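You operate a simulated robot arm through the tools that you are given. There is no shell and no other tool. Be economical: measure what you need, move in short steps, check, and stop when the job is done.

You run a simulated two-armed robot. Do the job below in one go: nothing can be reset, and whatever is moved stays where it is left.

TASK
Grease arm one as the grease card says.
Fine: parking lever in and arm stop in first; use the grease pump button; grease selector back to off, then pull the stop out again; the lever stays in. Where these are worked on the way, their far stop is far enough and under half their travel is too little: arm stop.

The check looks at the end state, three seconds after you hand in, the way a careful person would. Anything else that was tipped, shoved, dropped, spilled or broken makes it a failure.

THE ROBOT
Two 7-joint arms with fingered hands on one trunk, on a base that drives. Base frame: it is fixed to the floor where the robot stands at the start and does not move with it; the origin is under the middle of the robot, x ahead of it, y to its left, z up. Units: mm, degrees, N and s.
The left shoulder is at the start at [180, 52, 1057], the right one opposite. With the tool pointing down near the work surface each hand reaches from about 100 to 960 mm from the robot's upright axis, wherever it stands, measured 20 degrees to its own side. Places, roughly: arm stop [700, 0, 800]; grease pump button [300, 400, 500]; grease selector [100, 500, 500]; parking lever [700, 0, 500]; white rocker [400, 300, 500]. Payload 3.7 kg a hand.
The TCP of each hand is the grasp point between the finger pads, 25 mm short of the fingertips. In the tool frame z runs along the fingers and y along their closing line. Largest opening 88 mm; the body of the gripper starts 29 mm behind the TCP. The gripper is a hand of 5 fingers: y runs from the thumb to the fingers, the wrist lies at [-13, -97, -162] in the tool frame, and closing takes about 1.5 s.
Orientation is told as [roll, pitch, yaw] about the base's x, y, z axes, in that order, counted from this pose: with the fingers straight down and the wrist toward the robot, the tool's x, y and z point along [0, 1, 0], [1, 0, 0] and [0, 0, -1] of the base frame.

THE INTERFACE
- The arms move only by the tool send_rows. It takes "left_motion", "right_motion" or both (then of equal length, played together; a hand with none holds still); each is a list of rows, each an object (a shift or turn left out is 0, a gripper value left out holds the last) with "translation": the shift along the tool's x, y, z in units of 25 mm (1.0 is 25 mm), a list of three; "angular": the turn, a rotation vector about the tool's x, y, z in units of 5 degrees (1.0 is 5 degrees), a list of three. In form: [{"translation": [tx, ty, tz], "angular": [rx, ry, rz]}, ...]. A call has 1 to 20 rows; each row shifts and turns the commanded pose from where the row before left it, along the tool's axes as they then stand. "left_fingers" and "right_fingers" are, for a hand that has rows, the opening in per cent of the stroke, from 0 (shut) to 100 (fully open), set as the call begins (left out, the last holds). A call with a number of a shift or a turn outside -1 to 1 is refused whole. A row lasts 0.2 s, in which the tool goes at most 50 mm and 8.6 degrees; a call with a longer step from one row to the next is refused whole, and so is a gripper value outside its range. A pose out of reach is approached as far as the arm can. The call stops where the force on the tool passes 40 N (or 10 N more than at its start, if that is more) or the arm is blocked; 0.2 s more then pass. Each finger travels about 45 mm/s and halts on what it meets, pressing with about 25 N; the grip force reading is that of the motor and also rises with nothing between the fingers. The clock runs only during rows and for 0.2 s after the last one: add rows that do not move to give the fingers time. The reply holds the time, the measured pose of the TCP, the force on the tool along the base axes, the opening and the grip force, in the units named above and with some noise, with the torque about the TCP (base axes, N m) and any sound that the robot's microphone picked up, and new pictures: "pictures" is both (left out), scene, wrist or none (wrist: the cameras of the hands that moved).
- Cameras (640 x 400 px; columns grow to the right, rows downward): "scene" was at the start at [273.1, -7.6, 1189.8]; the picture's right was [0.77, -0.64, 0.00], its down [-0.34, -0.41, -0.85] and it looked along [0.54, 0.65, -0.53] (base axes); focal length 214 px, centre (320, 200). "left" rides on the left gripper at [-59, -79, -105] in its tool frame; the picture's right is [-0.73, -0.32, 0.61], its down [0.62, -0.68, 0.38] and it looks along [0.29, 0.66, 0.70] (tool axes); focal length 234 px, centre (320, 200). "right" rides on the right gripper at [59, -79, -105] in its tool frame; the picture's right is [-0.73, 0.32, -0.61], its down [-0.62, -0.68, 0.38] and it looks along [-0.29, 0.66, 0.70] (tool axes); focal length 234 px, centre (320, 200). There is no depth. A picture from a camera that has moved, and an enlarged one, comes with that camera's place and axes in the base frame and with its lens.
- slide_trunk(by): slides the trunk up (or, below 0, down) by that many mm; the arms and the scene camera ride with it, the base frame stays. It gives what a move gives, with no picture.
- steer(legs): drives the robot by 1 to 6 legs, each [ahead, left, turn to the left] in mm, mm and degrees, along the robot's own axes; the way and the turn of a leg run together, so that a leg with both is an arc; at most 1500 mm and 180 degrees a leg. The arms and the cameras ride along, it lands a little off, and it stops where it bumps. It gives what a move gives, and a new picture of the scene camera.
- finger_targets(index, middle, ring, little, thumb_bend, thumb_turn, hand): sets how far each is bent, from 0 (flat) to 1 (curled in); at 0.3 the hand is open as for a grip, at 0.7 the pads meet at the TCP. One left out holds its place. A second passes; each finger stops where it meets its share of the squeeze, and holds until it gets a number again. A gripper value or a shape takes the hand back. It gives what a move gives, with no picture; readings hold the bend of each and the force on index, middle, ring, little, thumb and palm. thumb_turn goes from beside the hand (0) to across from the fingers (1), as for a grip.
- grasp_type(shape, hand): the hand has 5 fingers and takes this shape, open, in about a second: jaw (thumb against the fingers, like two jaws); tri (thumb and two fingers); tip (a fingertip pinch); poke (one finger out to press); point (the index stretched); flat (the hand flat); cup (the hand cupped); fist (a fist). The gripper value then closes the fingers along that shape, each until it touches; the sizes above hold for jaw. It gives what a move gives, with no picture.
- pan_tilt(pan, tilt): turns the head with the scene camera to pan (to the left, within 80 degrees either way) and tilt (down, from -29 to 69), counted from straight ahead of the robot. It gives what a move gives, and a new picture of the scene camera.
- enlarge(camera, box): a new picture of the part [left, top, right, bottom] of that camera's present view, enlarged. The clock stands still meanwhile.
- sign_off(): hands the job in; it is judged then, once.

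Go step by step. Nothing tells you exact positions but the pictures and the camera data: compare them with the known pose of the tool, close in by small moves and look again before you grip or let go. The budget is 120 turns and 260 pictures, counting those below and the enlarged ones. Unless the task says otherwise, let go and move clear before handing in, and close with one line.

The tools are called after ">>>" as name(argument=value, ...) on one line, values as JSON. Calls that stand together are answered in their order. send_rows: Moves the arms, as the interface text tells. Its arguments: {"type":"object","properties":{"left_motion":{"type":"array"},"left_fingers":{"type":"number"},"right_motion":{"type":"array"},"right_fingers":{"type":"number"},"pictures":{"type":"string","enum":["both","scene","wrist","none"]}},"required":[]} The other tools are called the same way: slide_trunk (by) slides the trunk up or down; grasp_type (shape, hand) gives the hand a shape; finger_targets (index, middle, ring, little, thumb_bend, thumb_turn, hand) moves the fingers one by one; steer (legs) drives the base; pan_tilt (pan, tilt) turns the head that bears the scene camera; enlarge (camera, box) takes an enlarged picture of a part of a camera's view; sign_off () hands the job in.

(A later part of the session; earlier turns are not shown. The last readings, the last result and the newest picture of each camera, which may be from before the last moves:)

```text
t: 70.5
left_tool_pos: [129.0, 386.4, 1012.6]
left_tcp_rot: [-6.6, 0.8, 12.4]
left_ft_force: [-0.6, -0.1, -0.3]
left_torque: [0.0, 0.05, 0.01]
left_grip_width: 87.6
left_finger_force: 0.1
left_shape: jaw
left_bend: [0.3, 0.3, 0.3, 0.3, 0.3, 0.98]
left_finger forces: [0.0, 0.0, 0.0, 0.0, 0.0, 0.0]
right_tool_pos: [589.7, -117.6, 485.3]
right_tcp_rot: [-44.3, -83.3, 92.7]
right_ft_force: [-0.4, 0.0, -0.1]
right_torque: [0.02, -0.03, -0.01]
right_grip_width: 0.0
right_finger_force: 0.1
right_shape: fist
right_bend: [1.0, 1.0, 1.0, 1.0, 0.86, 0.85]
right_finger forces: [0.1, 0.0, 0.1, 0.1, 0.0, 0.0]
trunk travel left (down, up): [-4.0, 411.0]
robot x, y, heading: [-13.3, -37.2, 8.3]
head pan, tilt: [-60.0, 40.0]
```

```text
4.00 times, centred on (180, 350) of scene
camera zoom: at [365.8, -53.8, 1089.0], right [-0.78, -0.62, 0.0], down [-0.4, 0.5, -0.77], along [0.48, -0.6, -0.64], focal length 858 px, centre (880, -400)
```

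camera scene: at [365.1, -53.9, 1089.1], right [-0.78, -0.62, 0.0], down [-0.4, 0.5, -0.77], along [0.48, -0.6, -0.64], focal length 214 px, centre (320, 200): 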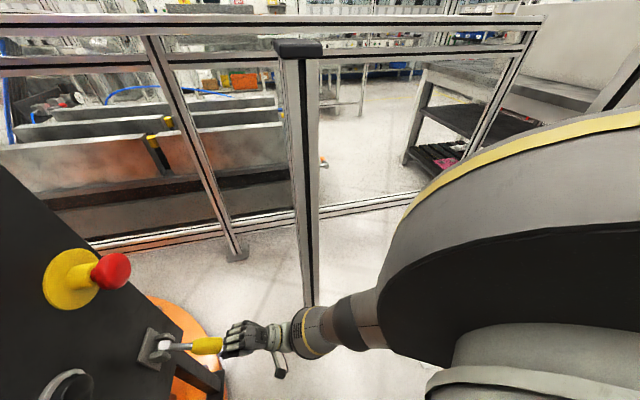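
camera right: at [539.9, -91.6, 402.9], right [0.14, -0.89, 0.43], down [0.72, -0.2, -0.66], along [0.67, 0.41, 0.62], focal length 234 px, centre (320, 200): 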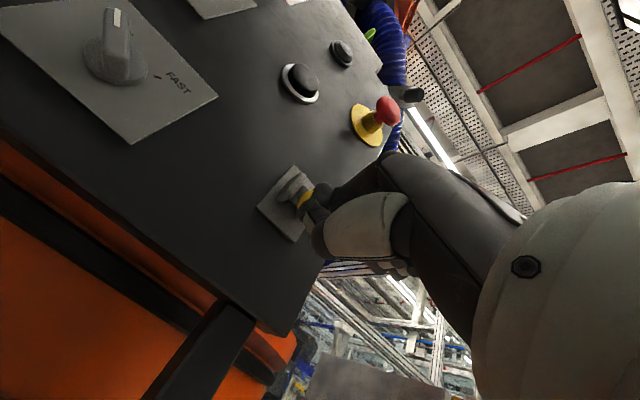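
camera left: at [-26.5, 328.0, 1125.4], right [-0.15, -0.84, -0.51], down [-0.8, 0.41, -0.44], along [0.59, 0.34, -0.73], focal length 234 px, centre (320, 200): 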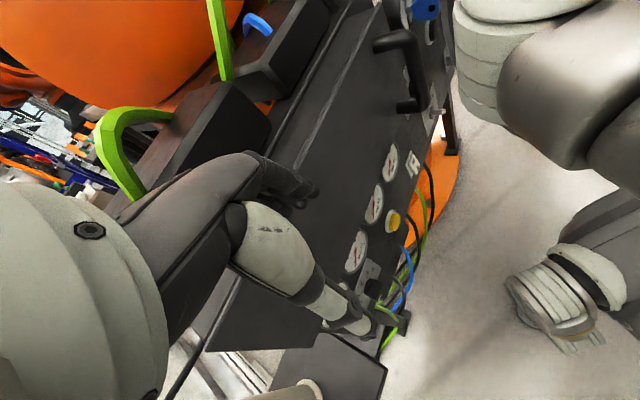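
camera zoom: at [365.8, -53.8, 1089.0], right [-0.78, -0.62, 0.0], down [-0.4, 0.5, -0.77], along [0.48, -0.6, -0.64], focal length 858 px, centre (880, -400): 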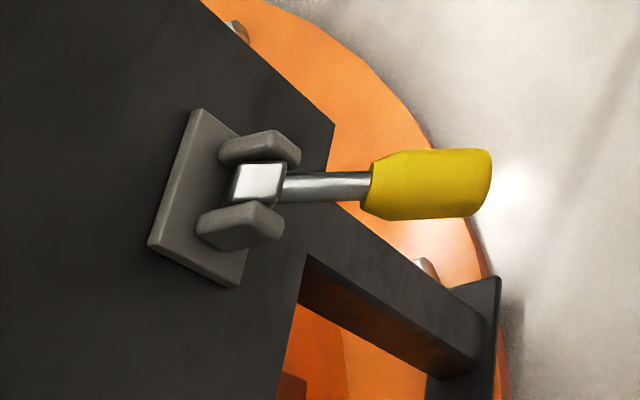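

The lever slopes about 35° down from the panel normal, hinged on a horizontal axis. Gripping its handle lets me feel both ways, so I open the hand (fingers above, thumb below) and move over the handle.

>>> grasp_type(shape="jaw", hand="right")

>>> send_rows(right_motion=[{"translation": [0, 0.75, 0]}, {"translation": [0, 0.75, 0]}, {"translation": [0, 0, 0.9]}, {"translation": [0, 0, 0.9]}], right_fingers=100)

```text
t: 71.4
left_tool_pos: [129.3, 385.4, 1013.1]
left_tcp_rot: [-6.6, 0.8, 12.3]
left_ft_force: [-0.4, -0.2, -0.4]
left_torque: [0.0, -0.02, 0.0]
left_grip_width: 87.9
left_finger_force: 0.0
left_shape: jaw
left_bend: [0.3, 0.3, 0.3, 0.3, 0.3, 0.98]
left_finger forces: [0.0, 0.0, 0.1, 0.0, 0.1, 0.0]
right_tool_pos: [589.3, -117.2, 485.3]
right_tcp_rot: [-43.8, -83.4, 92.3]
right_ft_force: [0.6, -0.1, -0.2]
right_torque: [0.0, 0.0, 0.0]
right_grip_width: 87.7
right_finger_force: 0.1
right_shape: jaw
right_bend: [0.3, 0.3, 0.3, 0.3, 0.3, 0.97]
right_finger forces: [0.0, 0.0, 0.1, 0.1, 0.0, 0.1]
trunk travel left (down, up): [-4.0, 411.0]
robot x, y, heading: [-10.8, -39.2, 8.6]
head pan, tilt: [-60.0, 40.0]
```

```text
t: 72.4
left_tool_pos: [128.9, 385.1, 1012.8]
left_tcp_rot: [-6.6, 0.9, 12.4]
left_ft_force: [0.6, -0.6, 0.6]
left_torque: [0.02, 0.03, 0.03]
left_grip_width: 87.7
left_finger_force: 0.0
left_shape: jaw
left_bend: [0.3, 0.3, 0.3, 0.3, 0.3, 0.98]
left_finger forces: [0.1, 0.0, 0.1, 0.0, 0.1, 0.0]
right_tool_pos: [621.6, -80.9, 519.6]
right_tcp_rot: [-42.0, -83.5, 90.7]
right_ft_force: [0.2, -0.5, -0.3]
right_torque: [-0.03, -0.01, -0.01]
right_grip_width: 87.7
right_finger_force: 0.1
right_shape: jaw
right_bend: [0.3, 0.3, 0.3, 0.3, 0.3, 0.97]
right_finger forces: [0.0, 0.0, 0.1, 0.1, 0.0, 0.1]
right hand out of reach, approached as far as the arm can: row 3
trunk travel left (down, up): [-4.0, 411.0]
robot x, y, heading: [-13.6, -38.2, 8.3]
head pan, tilt: [-60.0, 40.0]
camera scene: at [365.9, -53.7, 1088.9], right [-0.78, -0.62, 0.0], down [-0.4, 0.5, -0.77], along [0.48, -0.6, -0.64], focal length 214 px, centre (320, 200)
camera right: at [507.6, -129.6, 445.1], right [0.14, -0.89, 0.43], down [0.72, -0.2, -0.66], along [0.68, 0.4, 0.62], focal length 234 px, centre (320, 200)
```

scene: 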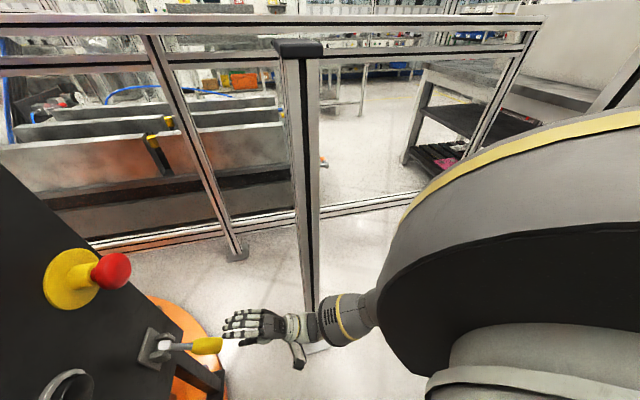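
right: 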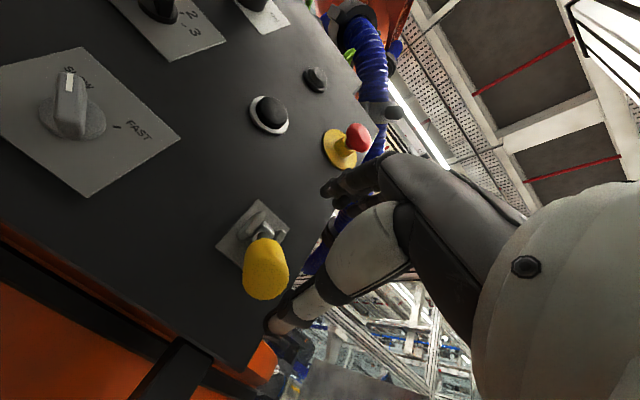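

The handle lies straight ahead between fingers and thumb. Advance about 80 mm.

>>> send_rows(right_motion=[{"translation": [0, -0.1, 0.8]}, {"translation": [0, -0.1, 0.8]}, {"translation": [0, 0, 0.8]}, {"translation": [0, 0, 0.8]}])

```text
t: 73.4
left_tool_pos: [128.5, 386.4, 1013.1]
left_tcp_rot: [-6.6, 0.8, 12.4]
left_ft_force: [0.0, -0.4, -0.1]
left_torque: [-0.02, 0.0, -0.01]
left_grip_width: 87.8
left_finger_force: 0.1
left_shape: jaw
left_bend: [0.3, 0.3, 0.3, 0.3, 0.3, 0.98]
left_finger forces: [0.1, 0.0, 0.0, 0.0, 0.0, 0.0]
right_tool_pos: [676.3, -21.6, 508.8]
right_tcp_rot: [-43.4, -83.3, 91.8]
right_ft_force: [0.2, -0.9, -0.7]
right_torque: [0.01, -0.03, -0.01]
right_grip_width: 88.1
right_finger_force: 0.0
right_shape: jaw
right_bend: [0.3, 0.3, 0.3, 0.3, 0.3, 0.97]
right_finger forces: [0.0, 0.0, 0.0, 0.0, 0.2, 0.0]
trunk travel left (down, up): [-4.0, 411.0]
robot x, y, heading: [-16.0, -37.7, 8.6]
head pan, tilt: [-60.0, 40.0]
camera scene: at [365.8, -53.8, 1088.9], right [-0.78, -0.62, 0.0], down [-0.4, 0.5, -0.77], along [0.48, -0.6, -0.64], focal length 214 px, centre (320, 200)
camera right: at [562.1, -70.5, 433.9], right [0.14, -0.89, 0.43], down [0.72, -0.2, -0.66], along [0.68, 0.4, 0.62], focal length 234 px, centre (320, 200)
```

scene: 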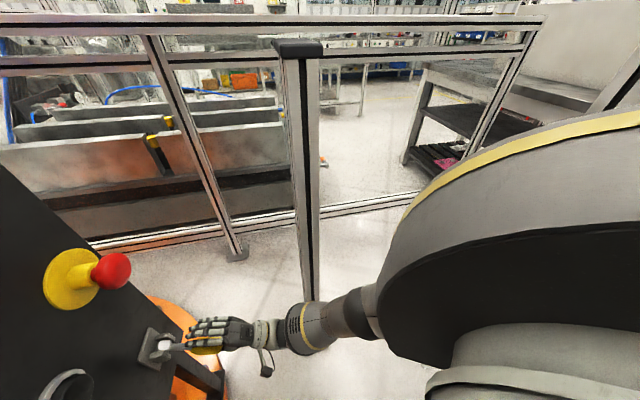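
right: 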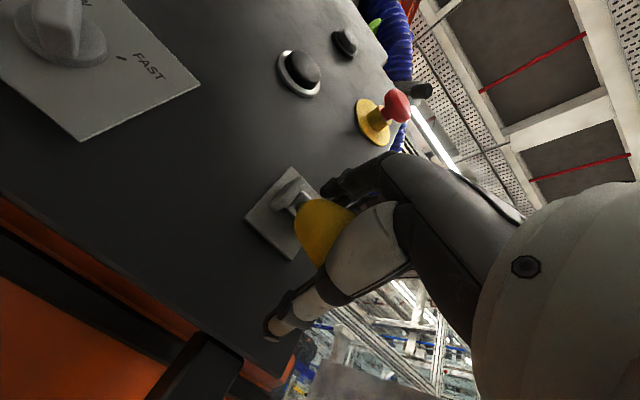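

The handle is within the grip. I close loosely around it and try lifting.

>>> send_rows(right_motion=[{}, {}, {}, {}, {}, {"translation": [0, 0.6, 0]}, {"translation": [0, 0.6, 0]}, {"translation": [0, 0.6, 0]}], right_fingers=30)

```text
t: 75.1
left_tool_pos: [130.5, 385.9, 1013.5]
left_tcp_rot: [-6.6, 1.0, 12.3]
left_ft_force: [-0.2, 0.1, -0.1]
left_torque: [0.01, 0.04, 0.02]
left_grip_width: 87.8
left_finger_force: 0.0
left_shape: jaw
left_bend: [0.3, 0.3, 0.3, 0.3, 0.3, 0.98]
left_finger forces: [0.0, 0.0, 0.1, 0.0, 0.0, 0.1]
right_tool_pos: [671.9, -26.5, 526.5]
right_tcp_rot: [-32.2, -81.8, 80.7]
right_ft_force: [-0.8, -4.6, -15.6]
right_torque: [-0.53, 0.52, -0.04]
right_grip_width: 37.2
right_finger_force: 25.3
right_shape: jaw
right_bend: [0.73, 0.52, 0.5, 0.47, 0.88, 1.0]
right_finger forces: [21.3, 13.3, 0.0, 0.0, 44.2, 0.0]
trunk travel left (down, up): [-4.0, 411.0]
robot x, y, heading: [-16.2, -36.7, 8.6]
head pan, tilt: [-60.0, 40.0]
stopped in row 8 (right hand): the force on the tool passed its limit at 44 N (the readings are from after the stop); the commanded pose is now the measured one
camera scene: at [366.6, -54.8, 1088.6], right [-0.78, -0.62, 0.0], down [-0.4, 0.5, -0.77], along [0.48, -0.6, -0.64], focal length 214 px, centre (320, 200)
camera right: at [555.6, -76.6, 456.7], right [0.15, -0.88, 0.45], down [0.71, -0.22, -0.67], along [0.69, 0.42, 0.59], focal length 234 px, centre (320, 200)
```

scene: 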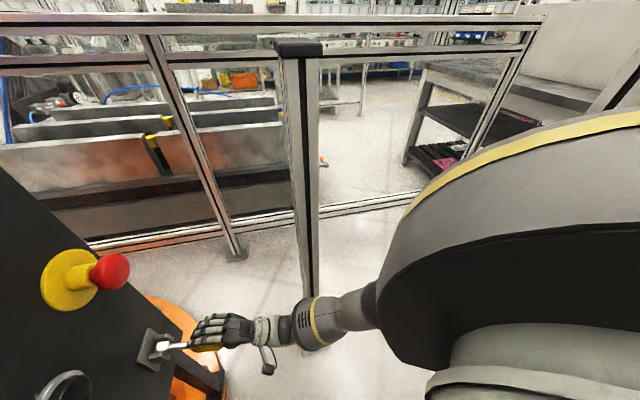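
right: 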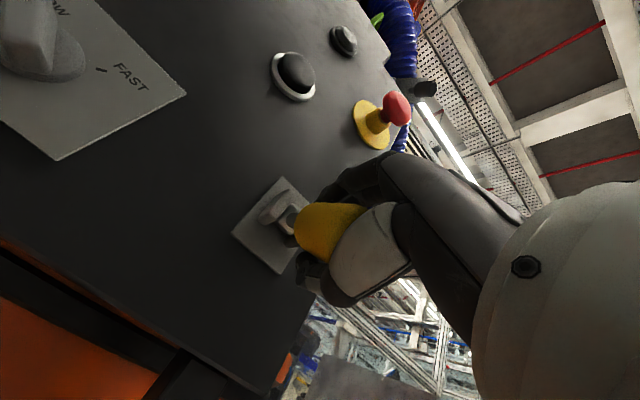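

>>> enlarge(camera="scene", box=[100, 300, 260, 400])

>>> enlarge(camera="right", box=[200, 130, 400, 300])

```text
4.00 times, centred on (180, 350) of scene
camera zoom: at [366.6, -54.8, 1088.6], right [-0.78, -0.62, 0.0], down [-0.4, 0.5, -0.77], along [0.48, -0.6, -0.64], focal length 858 px, centre (880, -400)
```

zoom: 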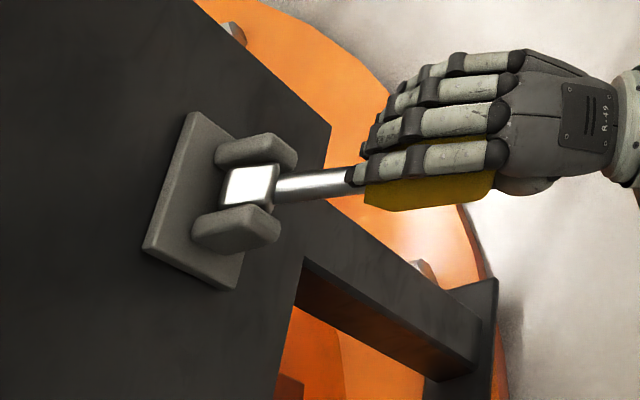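

```text
2.35 times, centred on (300, 215) of right
camera zoom: at [555.6, -76.6, 456.7], right [0.15, -0.88, 0.45], down [0.71, -0.22, -0.67], along [0.69, 0.42, 0.59], focal length 551 px, centre (367, 165)
```

zoom: 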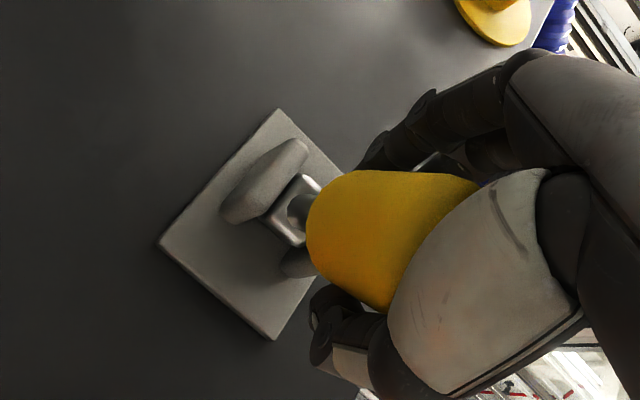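

The lever did rise by about 12°, so "in" goes upward. I loosen the grip a bit and keep lifting with the thumb underneath.

>>> send_rows(right_motion=[{}, {}, {"translation": [0, 0.6, -0.1]}, {"translation": [0, 0.6, -0.1]}, {"translation": [0, 0.6, 0]}, {"translation": [0, 0.6, 0]}], right_fingers=55)

>>> enlarge(camera="scene", box=[100, 300, 260, 400])

```text
t: 76.0
left_tool_pos: [130.4, 384.8, 1013.1]
left_tcp_rot: [-6.5, 0.9, 12.3]
left_ft_force: [0.2, 1.1, 0.9]
left_torque: [-0.01, 0.0, -0.01]
left_grip_width: 87.9
left_finger_force: 0.0
left_shape: jaw
left_bend: [0.3, 0.3, 0.3, 0.3, 0.3, 0.98]
left_finger forces: [0.1, 0.1, 0.1, 0.0, 0.0, 0.0]
right_tool_pos: [667.3, -31.5, 543.2]
right_tcp_rot: [-30.8, -81.7, 79.4]
right_ft_force: [-5.6, -6.8, -4.3]
right_torque: [-0.05, 0.06, 0.04]
right_grip_width: 49.7
right_finger_force: 0.0
right_shape: jaw
right_bend: [0.74, 0.42, 0.39, 0.42, 0.67, 1.0]
right_finger forces: [0.0, 0.0, 0.0, 0.0, 8.5, 0.0]
trunk travel left (down, up): [-4.0, 411.0]
robot x, y, heading: [-13.8, -35.9, 8.4]
head pan, tilt: [-60.0, 40.0]
stopped in row 4 (right hand): the force on the tool passed its limit at 44 N (the readings are from after the stop); the commanded pose is now the measured one
camera scene: at [365.0, -55.9, 1089.3], right [-0.78, -0.62, 0.0], down [-0.4, 0.5, -0.77], along [0.47, -0.6, -0.64], focal length 214 px, centre (320, 200)
camera right: at [552.2, -82.5, 474.5], right [0.15, -0.88, 0.45], down [0.7, -0.22, -0.68], along [0.69, 0.42, 0.58], focal length 234 px, centre (320, 200)
```

scene: 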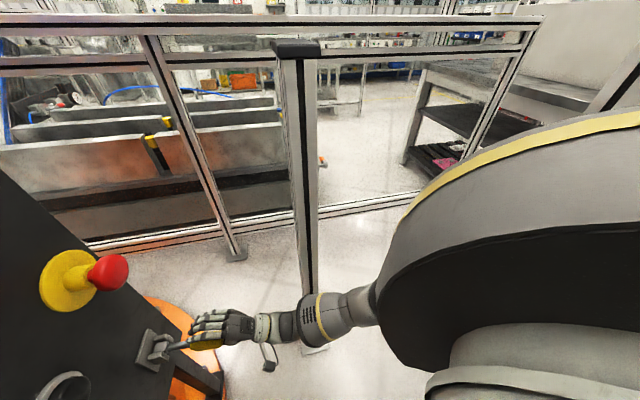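
right: 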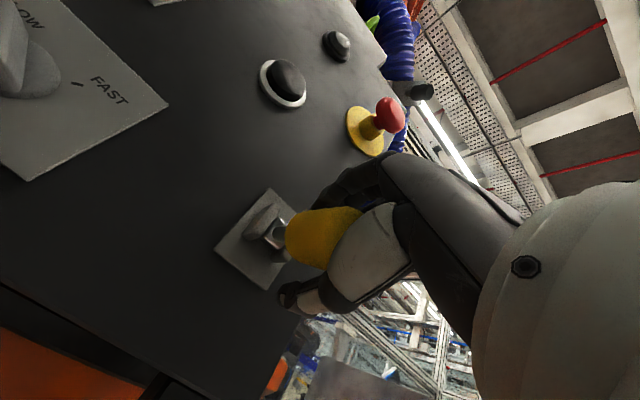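

```text
4.00 times, centred on (180, 350) of scene
camera zoom: at [365.0, -55.9, 1089.3], right [-0.78, -0.62, 0.0], down [-0.4, 0.5, -0.77], along [0.47, -0.6, -0.64], focal length 858 px, centre (880, -400)
```

zoom: 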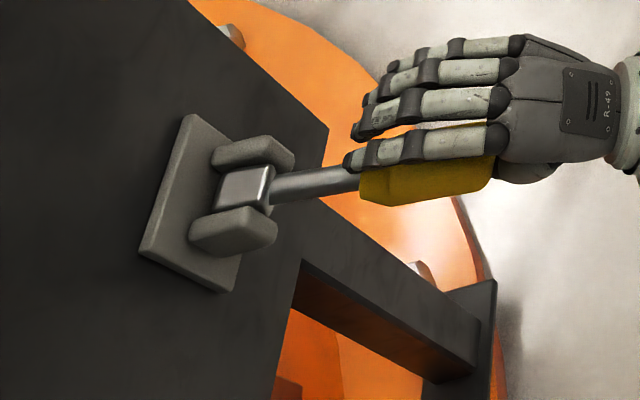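

It keeps rising but stiffly, with the handle end pressing the palm. I back off 20 mm to lift nearer its end, then go on.

>>> send_rows(right_motion=[{"translation": [0, 0, -0.5]}, {"translation": [0, 0, -0.5]}, {"translation": [0, 0.5, 0]}, {"translation": [0, 0.5, 0]}, {"translation": [0, 0.5, 0]}, {"translation": [0, 0.5, 0]}, {"translation": [0, 0.5, 0]}])

>>> enlarge(camera="scene", box=[100, 300, 260, 400])

```text
t: 77.6
left_tool_pos: [128.7, 384.7, 1012.0]
left_tcp_rot: [-6.7, 0.8, 12.1]
left_ft_force: [-0.6, 0.2, -0.2]
left_torque: [-0.01, -0.02, 0.0]
left_grip_width: 87.8
left_finger_force: 0.0
left_shape: jaw
left_bend: [0.3, 0.3, 0.3, 0.3, 0.3, 0.98]
left_finger forces: [0.0, 0.0, 0.0, 0.0, 0.0, 0.0]
right_tool_pos: [654.8, -40.6, 611.1]
right_tcp_rot: [-30.2, -82.0, 79.1]
right_ft_force: [0.0, 0.9, 0.0]
right_torque: [-0.05, 0.02, 0.02]
right_grip_width: 48.5
right_finger_force: 0.1
right_shape: jaw
right_bend: [0.74, 0.42, 0.39, 0.42, 0.67, 1.0]
right_finger forces: [0.8, 0.0, 0.1, 0.1, 0.0, 0.0]
trunk travel left (down, up): [-4.0, 411.0]
robot x, y, heading: [-11.8, -38.8, 8.3]
head pan, tilt: [-60.0, 40.0]
camera scene: at [365.2, -55.3, 1089.1], right [-0.78, -0.62, 0.0], down [-0.4, 0.5, -0.77], along [0.48, -0.6, -0.64], focal length 214 px, centre (320, 200)
camera right: at [538.9, -91.0, 541.4], right [0.16, -0.88, 0.44], down [0.7, -0.21, -0.68], along [0.69, 0.42, 0.59], focal length 234 px, centre (320, 200)
```

scene: 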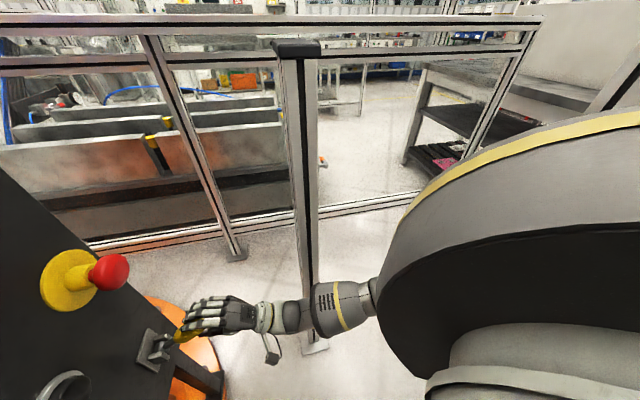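
right: 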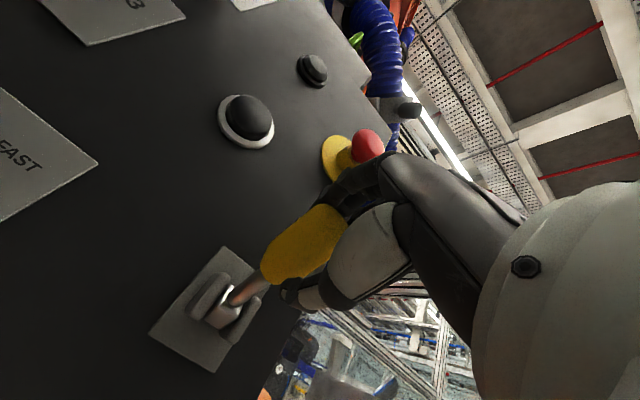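

```text
4.00 times, centred on (180, 350) of scene
camera zoom: at [365.2, -55.3, 1089.1], right [-0.78, -0.62, 0.0], down [-0.4, 0.5, -0.77], along [0.48, -0.6, -0.64], focal length 858 px, centre (880, -400)
```

zoom: 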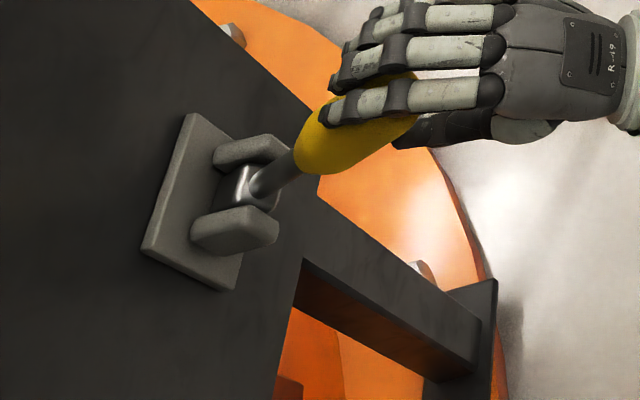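

The lever swung past horizontal and points upward now. I continue up and in toward its far stop.

>>> send_rows(right_motion=[{"translation": [0, 0.6, 0]}, {"translation": [0, 0.6, 0.2]}, {"translation": [0, 0.6, 0.4]}, {"translation": [0, 0.4, 0.5]}, {"translation": [0, 0.3, 0.5]}, {"translation": [0, 0.2, 0.5]}])

>>> enlarge(camera="scene", box=[100, 280, 260, 400])

```text
t: 78.4
left_tool_pos: [131.1, 382.7, 1012.6]
left_tcp_rot: [-6.6, 0.9, 12.0]
left_ft_force: [0.0, -0.3, 0.3]
left_torque: [0.05, -0.03, 0.01]
left_grip_width: 87.8
left_finger_force: 0.1
left_shape: jaw
left_bend: [0.3, 0.3, 0.3, 0.3, 0.3, 0.98]
left_finger forces: [0.0, 0.0, 0.0, 0.0, 0.0, 0.1]
right_tool_pos: [660.7, -31.0, 640.5]
right_tcp_rot: [-24.5, -80.5, 73.1]
right_ft_force: [-16.3, -18.2, -13.0]
right_torque: [-0.98, 0.88, -0.03]
right_grip_width: 60.7
right_finger_force: 0.0
right_shape: jaw
right_bend: [0.74, 0.42, 0.39, 0.42, 0.45, 0.99]
right_finger forces: [0.0, 0.0, 0.0, 0.0, 24.5, 0.0]
trunk travel left (down, up): [-4.0, 411.0]
robot x, y, heading: [-14.8, -40.8, 8.1]
head pan, tilt: [-60.0, 40.0]
stopped in row 4 (right hand): the force on the tool passed its limit at 46 N (the readings are from after the stop); the commanded pose is now the measured one
camera scene: at [364.9, -58.7, 1088.6], right [-0.79, -0.62, 0.0], down [-0.4, 0.51, -0.77], along [0.47, -0.6, -0.64], focal length 214 px, centre (320, 200)
camera right: at [542.7, -82.8, 573.9], right [0.16, -0.87, 0.46], down [0.69, -0.23, -0.69], along [0.71, 0.43, 0.56], focal length 234 px, centre (320, 200)
```

scene: 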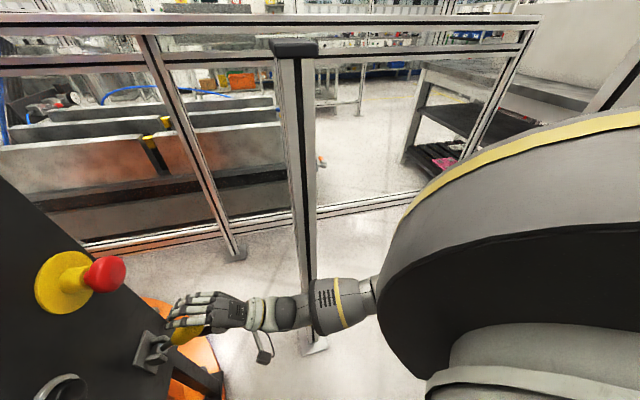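
right: 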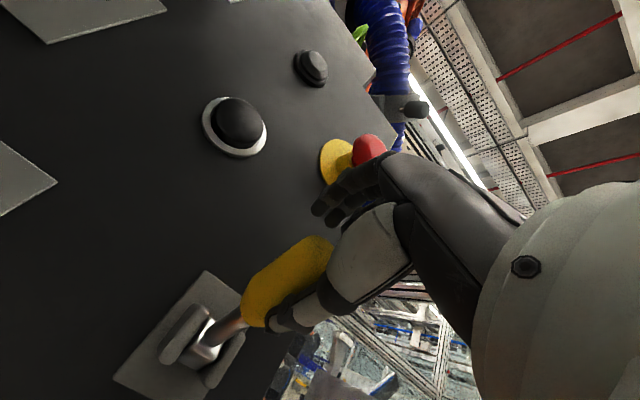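

```text
3.33 times, centred on (180, 340) of scene
camera zoom: at [364.9, -58.7, 1088.6], right [-0.79, -0.62, 0.0], down [-0.4, 0.51, -0.77], along [0.47, -0.6, -0.64], focal length 715 px, centre (787, -267)
```

zoom: 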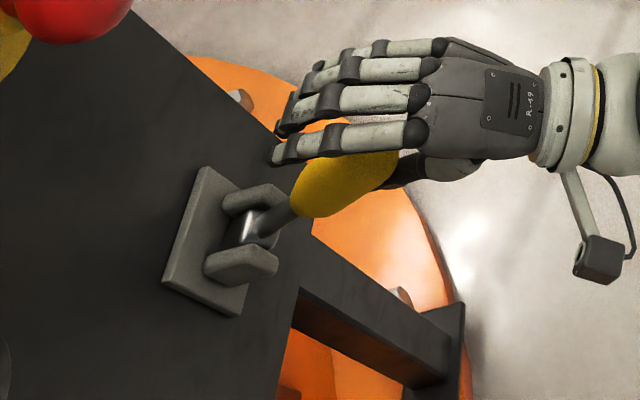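

The lever now points up against a hard stop (46 N). I open, withdraw and check its final state.

>>> send_rows(right_motion=[{"translation": [0, -0.3, 0]}, {"translation": [0, -0.1, -0.2]}, {"translation": [0, 0, -1]}, {"translation": [0, 0, -1]}, {"translation": [0, 0, -1]}, {"translation": [0, 0, -1]}, {"translation": [0, 0, -1]}], right_fingers=100)

>>> enlarge(camera="scene", box=[100, 280, 260, 400])

```text
t: 80.0
left_tool_pos: [129.7, 383.4, 1011.5]
left_tcp_rot: [-6.6, 1.1, 12.1]
left_ft_force: [0.7, 0.0, -0.1]
left_torque: [-0.01, -0.01, 0.04]
left_grip_width: 87.8
left_finger_force: 0.1
left_shape: jaw
left_bend: [0.3, 0.3, 0.3, 0.3, 0.3, 0.98]
left_finger forces: [0.0, 0.0, 0.0, 0.0, 0.0, 0.0]
right_tool_pos: [574.8, -128.0, 653.6]
right_tcp_rot: [-27.5, -81.2, 76.4]
right_ft_force: [-0.5, -0.2, -0.6]
right_torque: [0.0, 0.01, 0.01]
right_grip_width: 88.1
right_finger_force: 0.0
right_shape: jaw
right_bend: [0.3, 0.3, 0.3, 0.3, 0.3, 0.98]
right_finger forces: [0.0, 0.0, 0.0, 0.0, 0.0, 0.0]
trunk travel left (down, up): [-4.0, 411.0]
robot x, y, heading: [-15.3, -39.5, 8.3]
head pan, tilt: [-60.0, 40.0]
camera scene: at [364.7, -57.0, 1089.0], right [-0.79, -0.62, 0.0], down [-0.4, 0.51, -0.77], along [0.47, -0.6, -0.64], focal length 214 px, centre (320, 200)
camera right: at [458.1, -178.8, 586.1], right [0.16, -0.88, 0.45], down [0.7, -0.23, -0.68], along [0.7, 0.42, 0.58], focal length 234 px, centre (320, 200)
```

scene: 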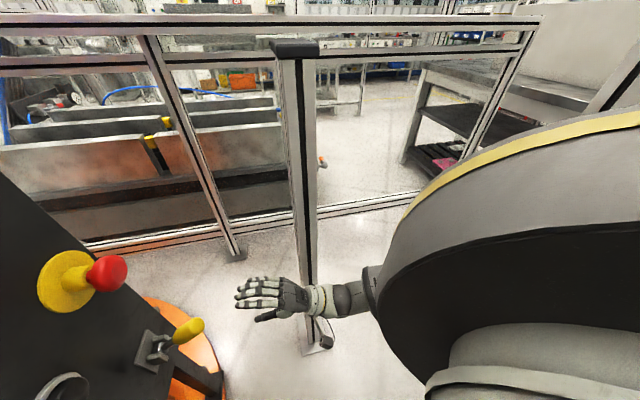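
right: 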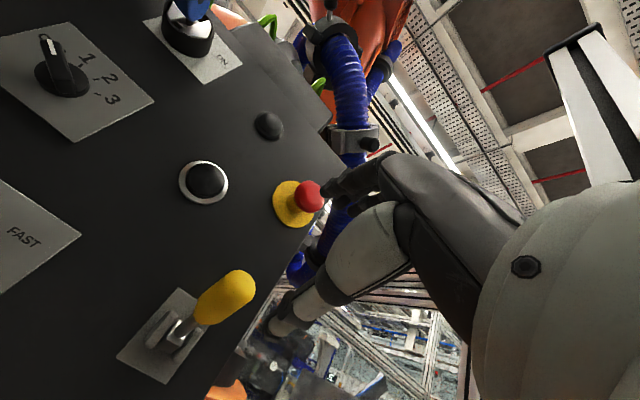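

```text
3.33 times, centred on (180, 340) of scene
camera zoom: at [364.7, -57.0, 1089.0], right [-0.79, -0.62, 0.0], down [-0.4, 0.51, -0.77], along [0.47, -0.6, -0.64], focal length 715 px, centre (787, -267)
```

zoom: 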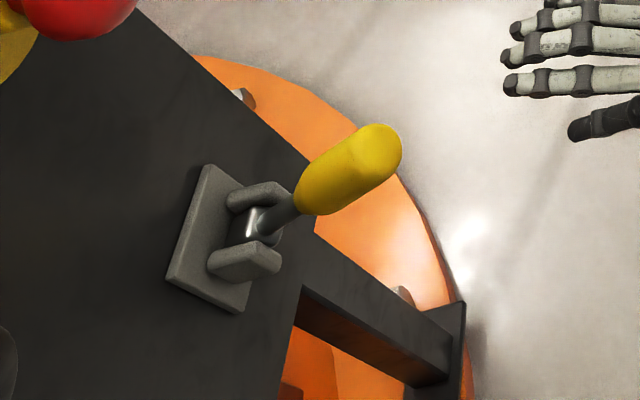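

The lever is fully over at its upper stop. Next the arm stop: I make a fist and raise the hand in front of the red mushroom.

>>> grasp_type(shape="fist", hand="right")

>>> send_rows(right_motion=[{"angular": [-0.35, 0, 0], "translation": [-0.13, 0.8, 0]}, {"angular": [-0.35, 0, 0], "translation": [-0.13, 0.8, 0]}, {"angular": [-0.35, 0, 0], "translation": [-0.13, 0.8, 0]}, {"angular": [-0.35, 0, 0], "translation": [-0.13, 0.8, 0]}, {"translation": [-0.13, 0.8, 0]}, {"translation": [-0.13, 0.8, 0]}, {"translation": [0, 0.8, 0]}])

```text
t: 80.9
left_tool_pos: [129.5, 383.6, 1012.6]
left_tcp_rot: [-6.7, 0.9, 12.1]
left_ft_force: [0.1, 0.0, 0.5]
left_torque: [-0.01, -0.02, 0.02]
left_grip_width: 87.8
left_finger_force: 0.1
left_shape: jaw
left_bend: [0.3, 0.3, 0.3, 0.3, 0.3, 0.98]
left_finger forces: [0.1, 0.1, 0.0, 0.0, 0.1, 0.0]
right_tool_pos: [574.7, -127.6, 654.2]
right_tcp_rot: [-27.4, -81.3, 76.1]
right_ft_force: [0.7, 0.6, 0.9]
right_torque: [0.01, -0.01, -0.02]
right_grip_width: 0.1
right_finger_force: 0.0
right_shape: fist
right_bend: [1.0, 1.0, 1.0, 1.0, 0.86, 0.85]
right_finger forces: [0.0, 0.0, 0.1, 0.0, 0.0, 0.1]
trunk travel left (down, up): [-4.0, 411.0]
robot x, y, heading: [-16.5, -39.2, 8.1]
head pan, tilt: [-60.0, 40.0]
```

```text
t: 82.5
left_tool_pos: [129.0, 383.7, 1013.1]
left_tcp_rot: [-6.6, 1.0, 12.1]
left_ft_force: [-0.3, -0.2, 0.9]
left_torque: [0.03, 0.01, -0.02]
left_grip_width: 87.9
left_finger_force: 0.0
left_shape: jaw
left_bend: [0.3, 0.3, 0.3, 0.3, 0.3, 0.98]
left_finger forces: [0.1, 0.0, 0.0, 0.1, 0.1, 0.0]
right_tool_pos: [589.3, -127.1, 793.7]
right_tcp_rot: [-77.3, -85.9, 126.3]
right_ft_force: [-0.7, 0.0, 0.0]
right_torque: [0.0, -0.02, -0.02]
right_grip_width: 0.0
right_finger_force: 0.1
right_shape: fist
right_bend: [1.0, 1.0, 1.0, 1.0, 0.86, 0.85]
right_finger forces: [0.0, 0.1, 0.0, 0.0, 0.1, 0.0]
trunk travel left (down, up): [-4.0, 411.0]
robot x, y, heading: [-18.0, -38.3, 8.3]
head pan, tilt: [-60.0, 40.0]
camera scene: at [364.8, -56.9, 1089.0], right [-0.79, -0.62, 0.0], down [-0.4, 0.51, -0.77], along [0.47, -0.6, -0.64], focal length 214 px, centre (320, 200)
camera right: at [479.5, -171.0, 712.1], right [0.13, -0.91, 0.38], down [0.75, -0.16, -0.64], along [0.65, 0.37, 0.66], focal length 234 px, centre (320, 200)
```

scene: 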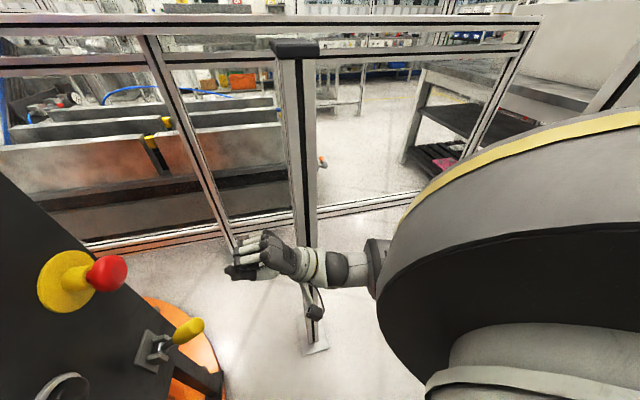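
right: 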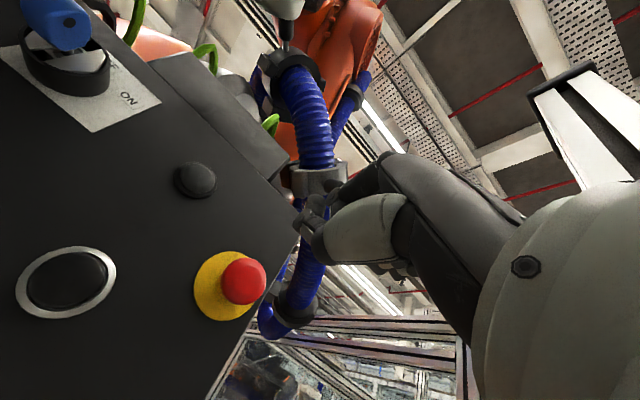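

The mushroom is about 180 mm ahead on the tool line. I push the fist forward until it presses in.

>>> send_rows(right_motion=[{"translation": [-0.2, 0, 1]}, {"translation": [-0.2, 0, 1]}, {"translation": [0, 0, 1]}, {"translation": [0, 0, 1]}, {"translation": [0, 0, 1]}, {"translation": [0, 0, 1]}, {"translation": [0, 0, 0.8]}, {"translation": [0, 0, 0.5]}, {"translation": [0, 0, 0.5]}, {"translation": [0, 0, 0.5]}, {"translation": [0, 0, 0.5]}, {"translation": [0, 0, 0.5]}])

```text
t: 84.4
left_tool_pos: [129.9, 382.6, 1013.7]
left_tcp_rot: [-6.7, 0.8, 11.9]
left_ft_force: [-0.1, 0.2, 0.5]
left_torque: [0.0, 0.02, -0.03]
left_grip_width: 87.5
left_finger_force: 0.0
left_shape: jaw
left_bend: [0.3, 0.3, 0.3, 0.3, 0.3, 0.98]
left_finger forces: [0.1, 0.0, 0.0, 0.0, 0.0, 0.0]
right_tool_pos: [714.1, 6.6, 792.1]
right_tcp_rot: [-86.4, -85.9, 135.5]
right_ft_force: [-21.6, -14.6, -1.7]
right_torque: [0.25, -0.3, -0.07]
right_grip_width: 80.4
right_finger_force: 0.0
right_shape: fist
right_bend: [1.0, 1.0, 1.0, 1.0, 0.88, 0.82]
right_finger forces: [0.0, 19.7, 0.0, 0.0, 8.8, 0.0]
trunk travel left (down, up): [-4.0, 411.0]
robot x, y, heading: [-19.8, -37.1, 8.2]
head pan, tilt: [-60.0, 40.0]
stopped in row 9 (right hand): the force on the tool passed its limit at 46 N (the readings are from after the stop); the commanded pose is now the measured one
camera scene: at [362.8, -59.4, 1089.4], right [-0.79, -0.62, 0.0], down [-0.4, 0.51, -0.77], along [0.47, -0.6, -0.64], focal length 214 px, centre (320, 200)
camera right: at [605.5, -39.7, 709.9], right [0.13, -0.92, 0.38], down [0.76, -0.15, -0.64], along [0.64, 0.37, 0.67], focal length 234 px, centre (320, 200)
```

scene: 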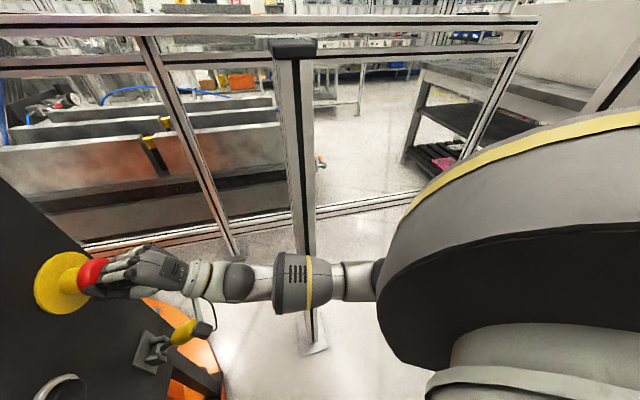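
right: 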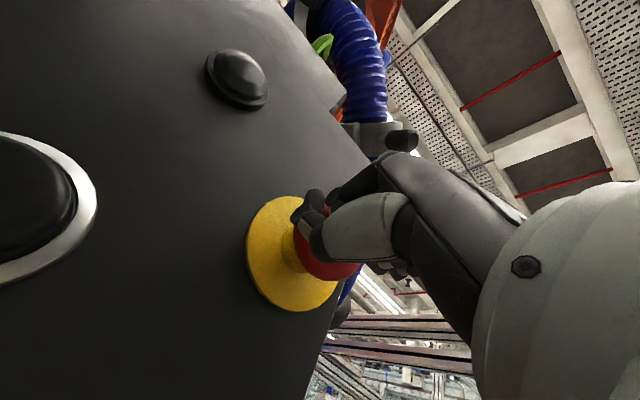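

46 N reached; unclear if it latched. I push again and compare.

>>> send_rows(right_motion=[{"translation": [0, 0, 0.4]}, {"translation": [0, 0, 0.4]}, {"translation": [0, 0, 0.4]}, {"translation": [0, 0, 0.4]}], pictures="none")

>>> enlarge(camera="scene", box=[0, 220, 160, 340])

```text
t: 84.8
left_tool_pos: [129.2, 381.3, 1014.6]
left_tcp_rot: [-6.6, 0.8, 11.8]
left_ft_force: [-1.4, -0.3, -0.1]
left_torque: [-0.01, -0.03, 0.01]
left_grip_width: 88.0
left_finger_force: 0.0
left_shape: jaw
left_bend: [0.3, 0.3, 0.3, 0.3, 0.3, 0.98]
left_finger forces: [0.0, 0.0, 0.0, 0.0, 0.0, 0.0]
right_tool_pos: [715.5, 5.2, 792.8]
right_tcp_rot: [-90.6, -85.8, 139.8]
right_ft_force: [-21.9, -15.2, -2.6]
right_torque: [0.24, -0.26, -0.09]
right_grip_width: 80.8
right_finger_force: 0.1
right_shape: fist
right_bend: [1.0, 1.0, 1.0, 1.0, 0.87, 0.82]
right_finger forces: [0.1, 21.0, 0.1, 0.1, 8.9, 0.0]
trunk travel left (down, up): [-4.0, 411.0]
robot x, y, heading: [-14.3, -39.6, 8.0]
head pan, tilt: [-60.0, 40.0]
stopped in row 1 (right hand): the force on the tool passed its limit at 49 N (the readings are from after the stop); the commanded pose is now the measured one
```

```text
3.33 times, centred on (80, 280) of scene
camera zoom: at [362.1, -60.6, 1089.5], right [-0.79, -0.61, 0.0], down [-0.39, 0.51, -0.77], along [0.47, -0.6, -0.64], focal length 715 px, centre (1120, -67)
```

zoom: 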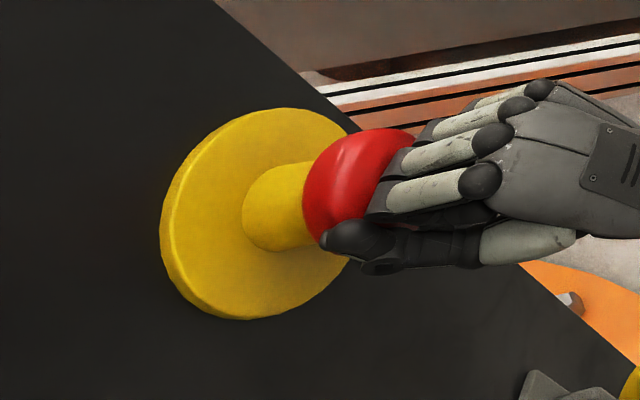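

I back the fist off and compare the mushroom with the earlier view.

>>> send_rows(right_motion=[{"translation": [0, 0, -1]}, {"translation": [0, 0, -1]}, {"translation": [0, 0, -1]}, {"translation": [0, 0, -1]}, {"translation": [0, 0, -1]}], pictures="wrist")

>>> enlarge(camera="scene", box=[0, 220, 160, 340])

```text
t: 86.0
left_tool_pos: [130.4, 382.7, 1013.3]
left_tcp_rot: [-6.6, 0.9, 11.9]
left_ft_force: [0.5, 1.5, -0.3]
left_torque: [0.03, 0.01, 0.02]
left_grip_width: 87.6
left_finger_force: 0.1
left_shape: jaw
left_bend: [0.3, 0.3, 0.3, 0.3, 0.3, 0.98]
left_finger forces: [0.0, 0.0, 0.1, 0.1, 0.0, 0.1]
right_tool_pos: [634.4, -84.7, 793.1]
right_tcp_rot: [-86.4, -85.9, 135.6]
right_ft_force: [-0.1, -0.3, 0.6]
right_torque: [0.04, 0.02, 0.02]
right_grip_width: 0.2
right_finger_force: 0.0
right_shape: fist
right_bend: [1.0, 1.0, 1.0, 1.0, 0.86, 0.85]
right_finger forces: [0.0, 0.0, 0.0, 0.0, 0.0, 0.0]
trunk travel left (down, up): [-4.0, 411.0]
robot x, y, heading: [-17.5, -38.1, 7.9]
head pan, tilt: [-60.0, 40.0]
camera right: at [525.1, -129.5, 711.1], right [0.13, -0.92, 0.38], down [0.76, -0.15, -0.64], along [0.64, 0.37, 0.67], focal length 234 px, centre (320, 200)
```

right: 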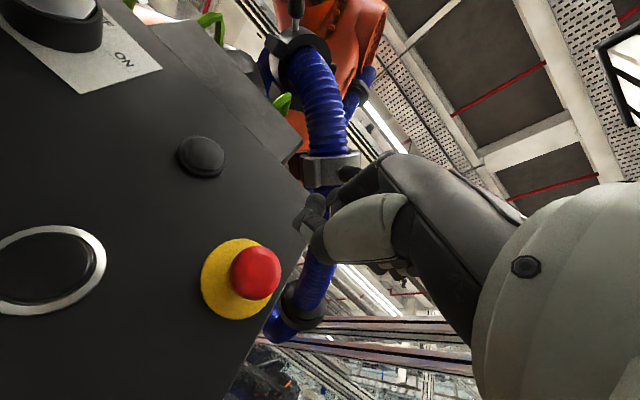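

```text
3.33 times, centred on (80, 280) of scene
camera zoom: at [363.8, -58.7, 1089.0], right [-0.79, -0.62, 0.0], down [-0.4, 0.51, -0.77], along [0.47, -0.6, -0.64], focal length 715 px, centre (1120, -67)
```

zoom: 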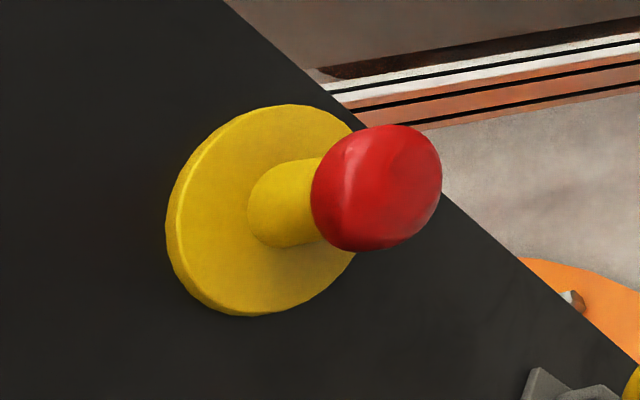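

The mushroom's head is now about 6–7 mm further in and bottomed hard twice, so the stop is in and latched. Next: the grease section with the left hand. I first withdraw and tuck the right hand (fingers down, high).

>>> send_rows(right_motion=[{"translation": [0, 0.3, -1]}, {"translation": [0, 0.3, -1]}, {"translation": [0, 0.3, -1]}, {"translation": [0, 0.3, -1]}, {"translation": [0, 0.3, -1]}, {"translation": [0, 0.3, -1]}, {"angular": [1, 0, 0]}, {"angular": [1, 0, 0]}, {"angular": [1, 0, 0]}, {"angular": [1, 0, 0]}, {"angular": [1, 0, 0]}, {"angular": [1, 0, 0]}, {"angular": [1, 0, 0]}, {"angular": [1, 0, 0]}, {"angular": [1, 0, 0]}, {"angular": [1, 0, 0]}, {"angular": [1, 0, 0]}, {"angular": [1, 0, 0]}])

```text
t: 89.8
left_tool_pos: [132.8, 392.8, 1007.2]
left_tcp_rot: [-7.4, 1.0, 12.0]
left_ft_force: [-0.1, -1.0, -0.1]
left_torque: [-0.02, -0.02, -0.02]
left_grip_width: 87.7
left_finger_force: 0.0
left_shape: jaw
left_bend: [0.3, 0.3, 0.3, 0.3, 0.3, 0.98]
left_finger forces: [0.1, 0.0, 0.1, 0.0, 0.0, 0.0]
right_tool_pos: [567.2, -226.7, 795.1]
right_tcp_rot: [-5.5, -29.6, 51.2]
right_ft_force: [-0.9, 0.7, 0.2]
right_torque: [0.01, -0.01, 0.01]
right_grip_width: 0.0
right_finger_force: 0.1
right_shape: fist
right_bend: [1.0, 1.0, 1.0, 1.0, 0.86, 0.85]
right_finger forces: [0.0, 0.0, 0.1, 0.0, 0.1, 0.0]
right hand out of reach, approached as far as the arm can: row 12, 13, 14, 15, 16, 17, 18
trunk travel left (down, up): [-4.0, 411.0]
robot x, y, heading: [-16.2, -40.4, 8.1]
head pan, tilt: [-60.0, 40.0]
camera scene: at [364.4, -49.1, 1089.7], right [-0.79, -0.62, 0.01], down [-0.4, 0.5, -0.77], along [0.47, -0.61, -0.64], focal length 214 px, centre (320, 200)
camera right: at [440.7, -275.6, 842.8], right [0.49, -0.46, 0.75], down [0.24, -0.75, -0.62], along [0.84, 0.48, -0.25], focal length 234 px, centre (320, 200)
```

scene: 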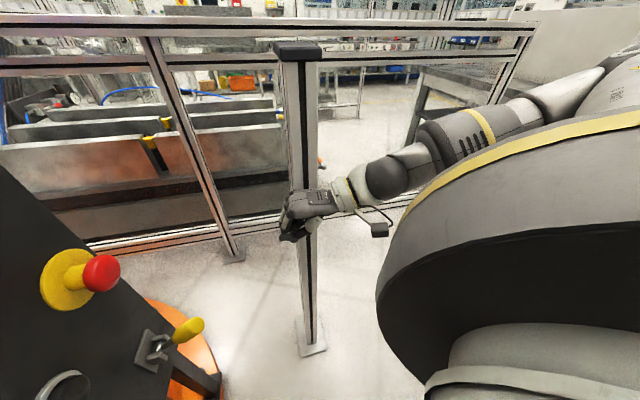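
right: 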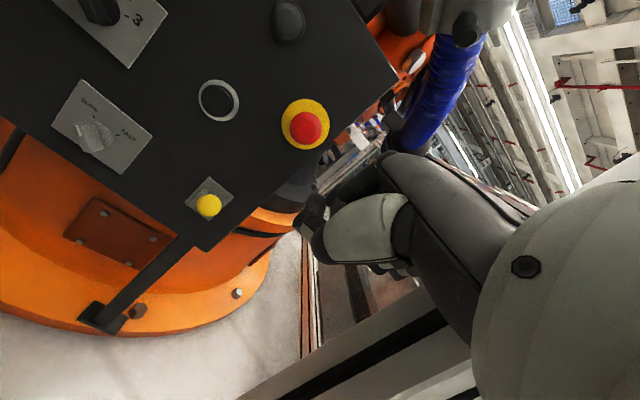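

The stop still shows pressed in. Now I raise and tuck the right hand near my right side.

>>> send_rows(right_motion=[{"translation": [0.35, -0.35, -0.96]}, {"translation": [0.35, -0.35, -0.96]}, {"translation": [0.35, -0.35, -0.96]}, {"translation": [0.35, -0.35, -0.96]}, {"translation": [0.35, -0.35, -0.96]}, {"translation": [0.35, -0.35, -0.96]}, {"translation": [0.35, -0.35, -0.96]}, {"translation": [0.35, -0.35, -0.96]}, {"translation": [0.35, -0.35, -0.96]}, {"translation": [0.35, -0.35, -0.96]}], pictures="scene")

```text
t: 92.0
left_tool_pos: [131.6, 385.0, 1013.3]
left_tcp_rot: [-6.7, 0.9, 11.9]
left_ft_force: [-1.2, 0.5, 0.6]
left_torque: [0.0, -0.01, -0.03]
left_grip_width: 87.7
left_finger_force: 0.0
left_shape: jaw
left_bend: [0.3, 0.3, 0.3, 0.3, 0.3, 0.98]
left_finger forces: [0.1, 0.0, 0.0, 0.1, 0.0, 0.0]
right_tool_pos: [471.4, -272.1, 751.8]
right_tcp_rot: [-4.9, -29.8, 51.4]
right_ft_force: [0.3, 0.1, 0.0]
right_torque: [0.05, 0.0, -0.02]
right_grip_width: 0.0
right_finger_force: 0.0
right_shape: fist
right_bend: [1.0, 1.0, 1.0, 1.0, 0.86, 0.85]
right_finger forces: [0.1, 0.0, 0.0, 0.0, 0.0, 0.1]
right hand out of reach, approached as far as the arm can: row 1, 2, 3, 4, 5, 6, 7, 8, 9, 10
trunk travel left (down, up): [-4.0, 411.0]
robot x, y, heading: [-15.5, -42.1, 7.9]
head pan, tilt: [-60.0, 40.0]
camera scene: at [364.0, -58.4, 1089.0], right [-0.79, -0.62, 0.0], down [-0.4, 0.51, -0.77], along [0.47, -0.6, -0.64], focal length 214 px, centre (320, 200)
```

scene: 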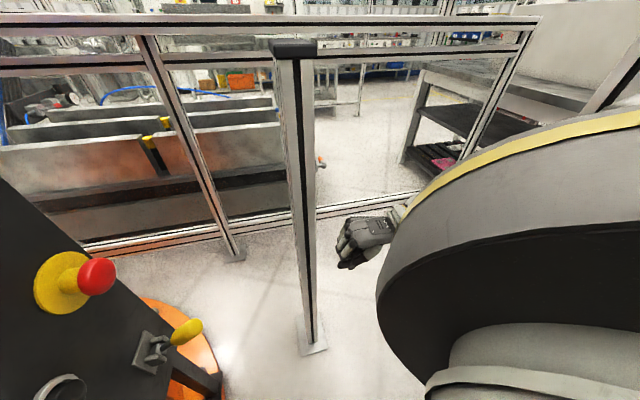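

The wrist's leftward yaw limits the tucking; I yaw the hand back straight first, then pull it in.

>>> send_rows(right_motion=[{"angular": [0.08, -0.44, 0.78]}, {"angular": [0.08, -0.44, 0.78]}, {"angular": [0.08, -0.44, 0.78]}, {"angular": [0.08, -0.44, 0.78]}, {"angular": [0.08, -0.44, 0.78]}, {"angular": [0.08, -0.44, 0.78]}, {"angular": [0.08, -0.44, 0.78]}, {"angular": [0.08, -0.44, 0.78]}, {"angular": [0.08, -0.44, 0.78]}, {"angular": [0.08, -0.44, 0.78]}, {"translation": [0, -0.4, -0.9]}, {"translation": [0, -0.4, -0.9]}, {"translation": [0, -0.4, -0.9]}, {"translation": [0, -0.4, -0.9]}, {"translation": [0, -0.4, -0.9]}, {"translation": [0, -0.4, -0.9]}, {"translation": [0, -0.4, -0.9]}, {"translation": [0, -0.4, -0.9]}], pictures="scene")

```text
t: 95.8
left_tool_pos: [131.0, 382.5, 1012.7]
left_tcp_rot: [-6.6, 1.0, 11.9]
left_ft_force: [0.8, -0.5, 0.2]
left_torque: [0.03, -0.01, 0.01]
left_grip_width: 87.8
left_finger_force: 0.0
left_shape: jaw
left_bend: [0.3, 0.3, 0.3, 0.3, 0.3, 0.98]
left_finger forces: [0.0, 0.1, 0.0, 0.0, 0.0, 0.0]
right_tool_pos: [328.6, -385.0, 785.1]
right_tcp_rot: [-4.8, -28.8, 6.6]
right_ft_force: [0.8, 0.8, 0.0]
right_torque: [0.0, -0.02, -0.01]
right_grip_width: 0.2
right_finger_force: 0.0
right_shape: fist
right_bend: [1.0, 1.0, 1.0, 1.0, 0.86, 0.85]
right_finger forces: [0.1, 0.1, 0.0, 0.1, 0.1, 0.0]
right hand out of reach, approached as far as the arm can: row 1, 2, 3, 4, 5, 6, 7, 8, 9, 10, 11, 12, 13, 14, 15, 17
trunk travel left (down, up): [-4.0, 411.0]
robot x, y, heading: [-15.2, -40.9, 8.2]
head pan, tilt: [-60.0, 40.0]
camera scene: at [363.9, -58.4, 1089.0], right [-0.79, -0.62, 0.0], down [-0.4, 0.51, -0.77], along [0.47, -0.6, -0.64], focal length 214 px, centre (320, 200)
```

scene: 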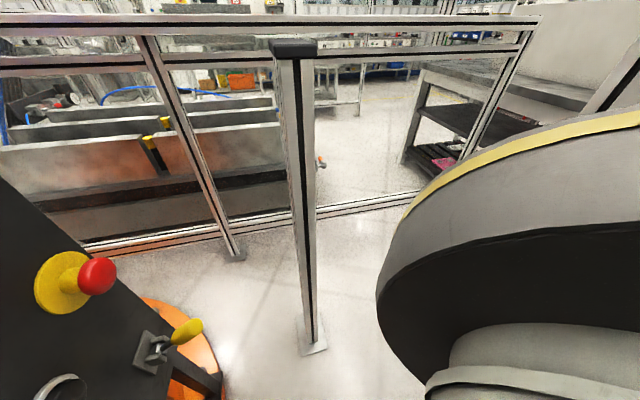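

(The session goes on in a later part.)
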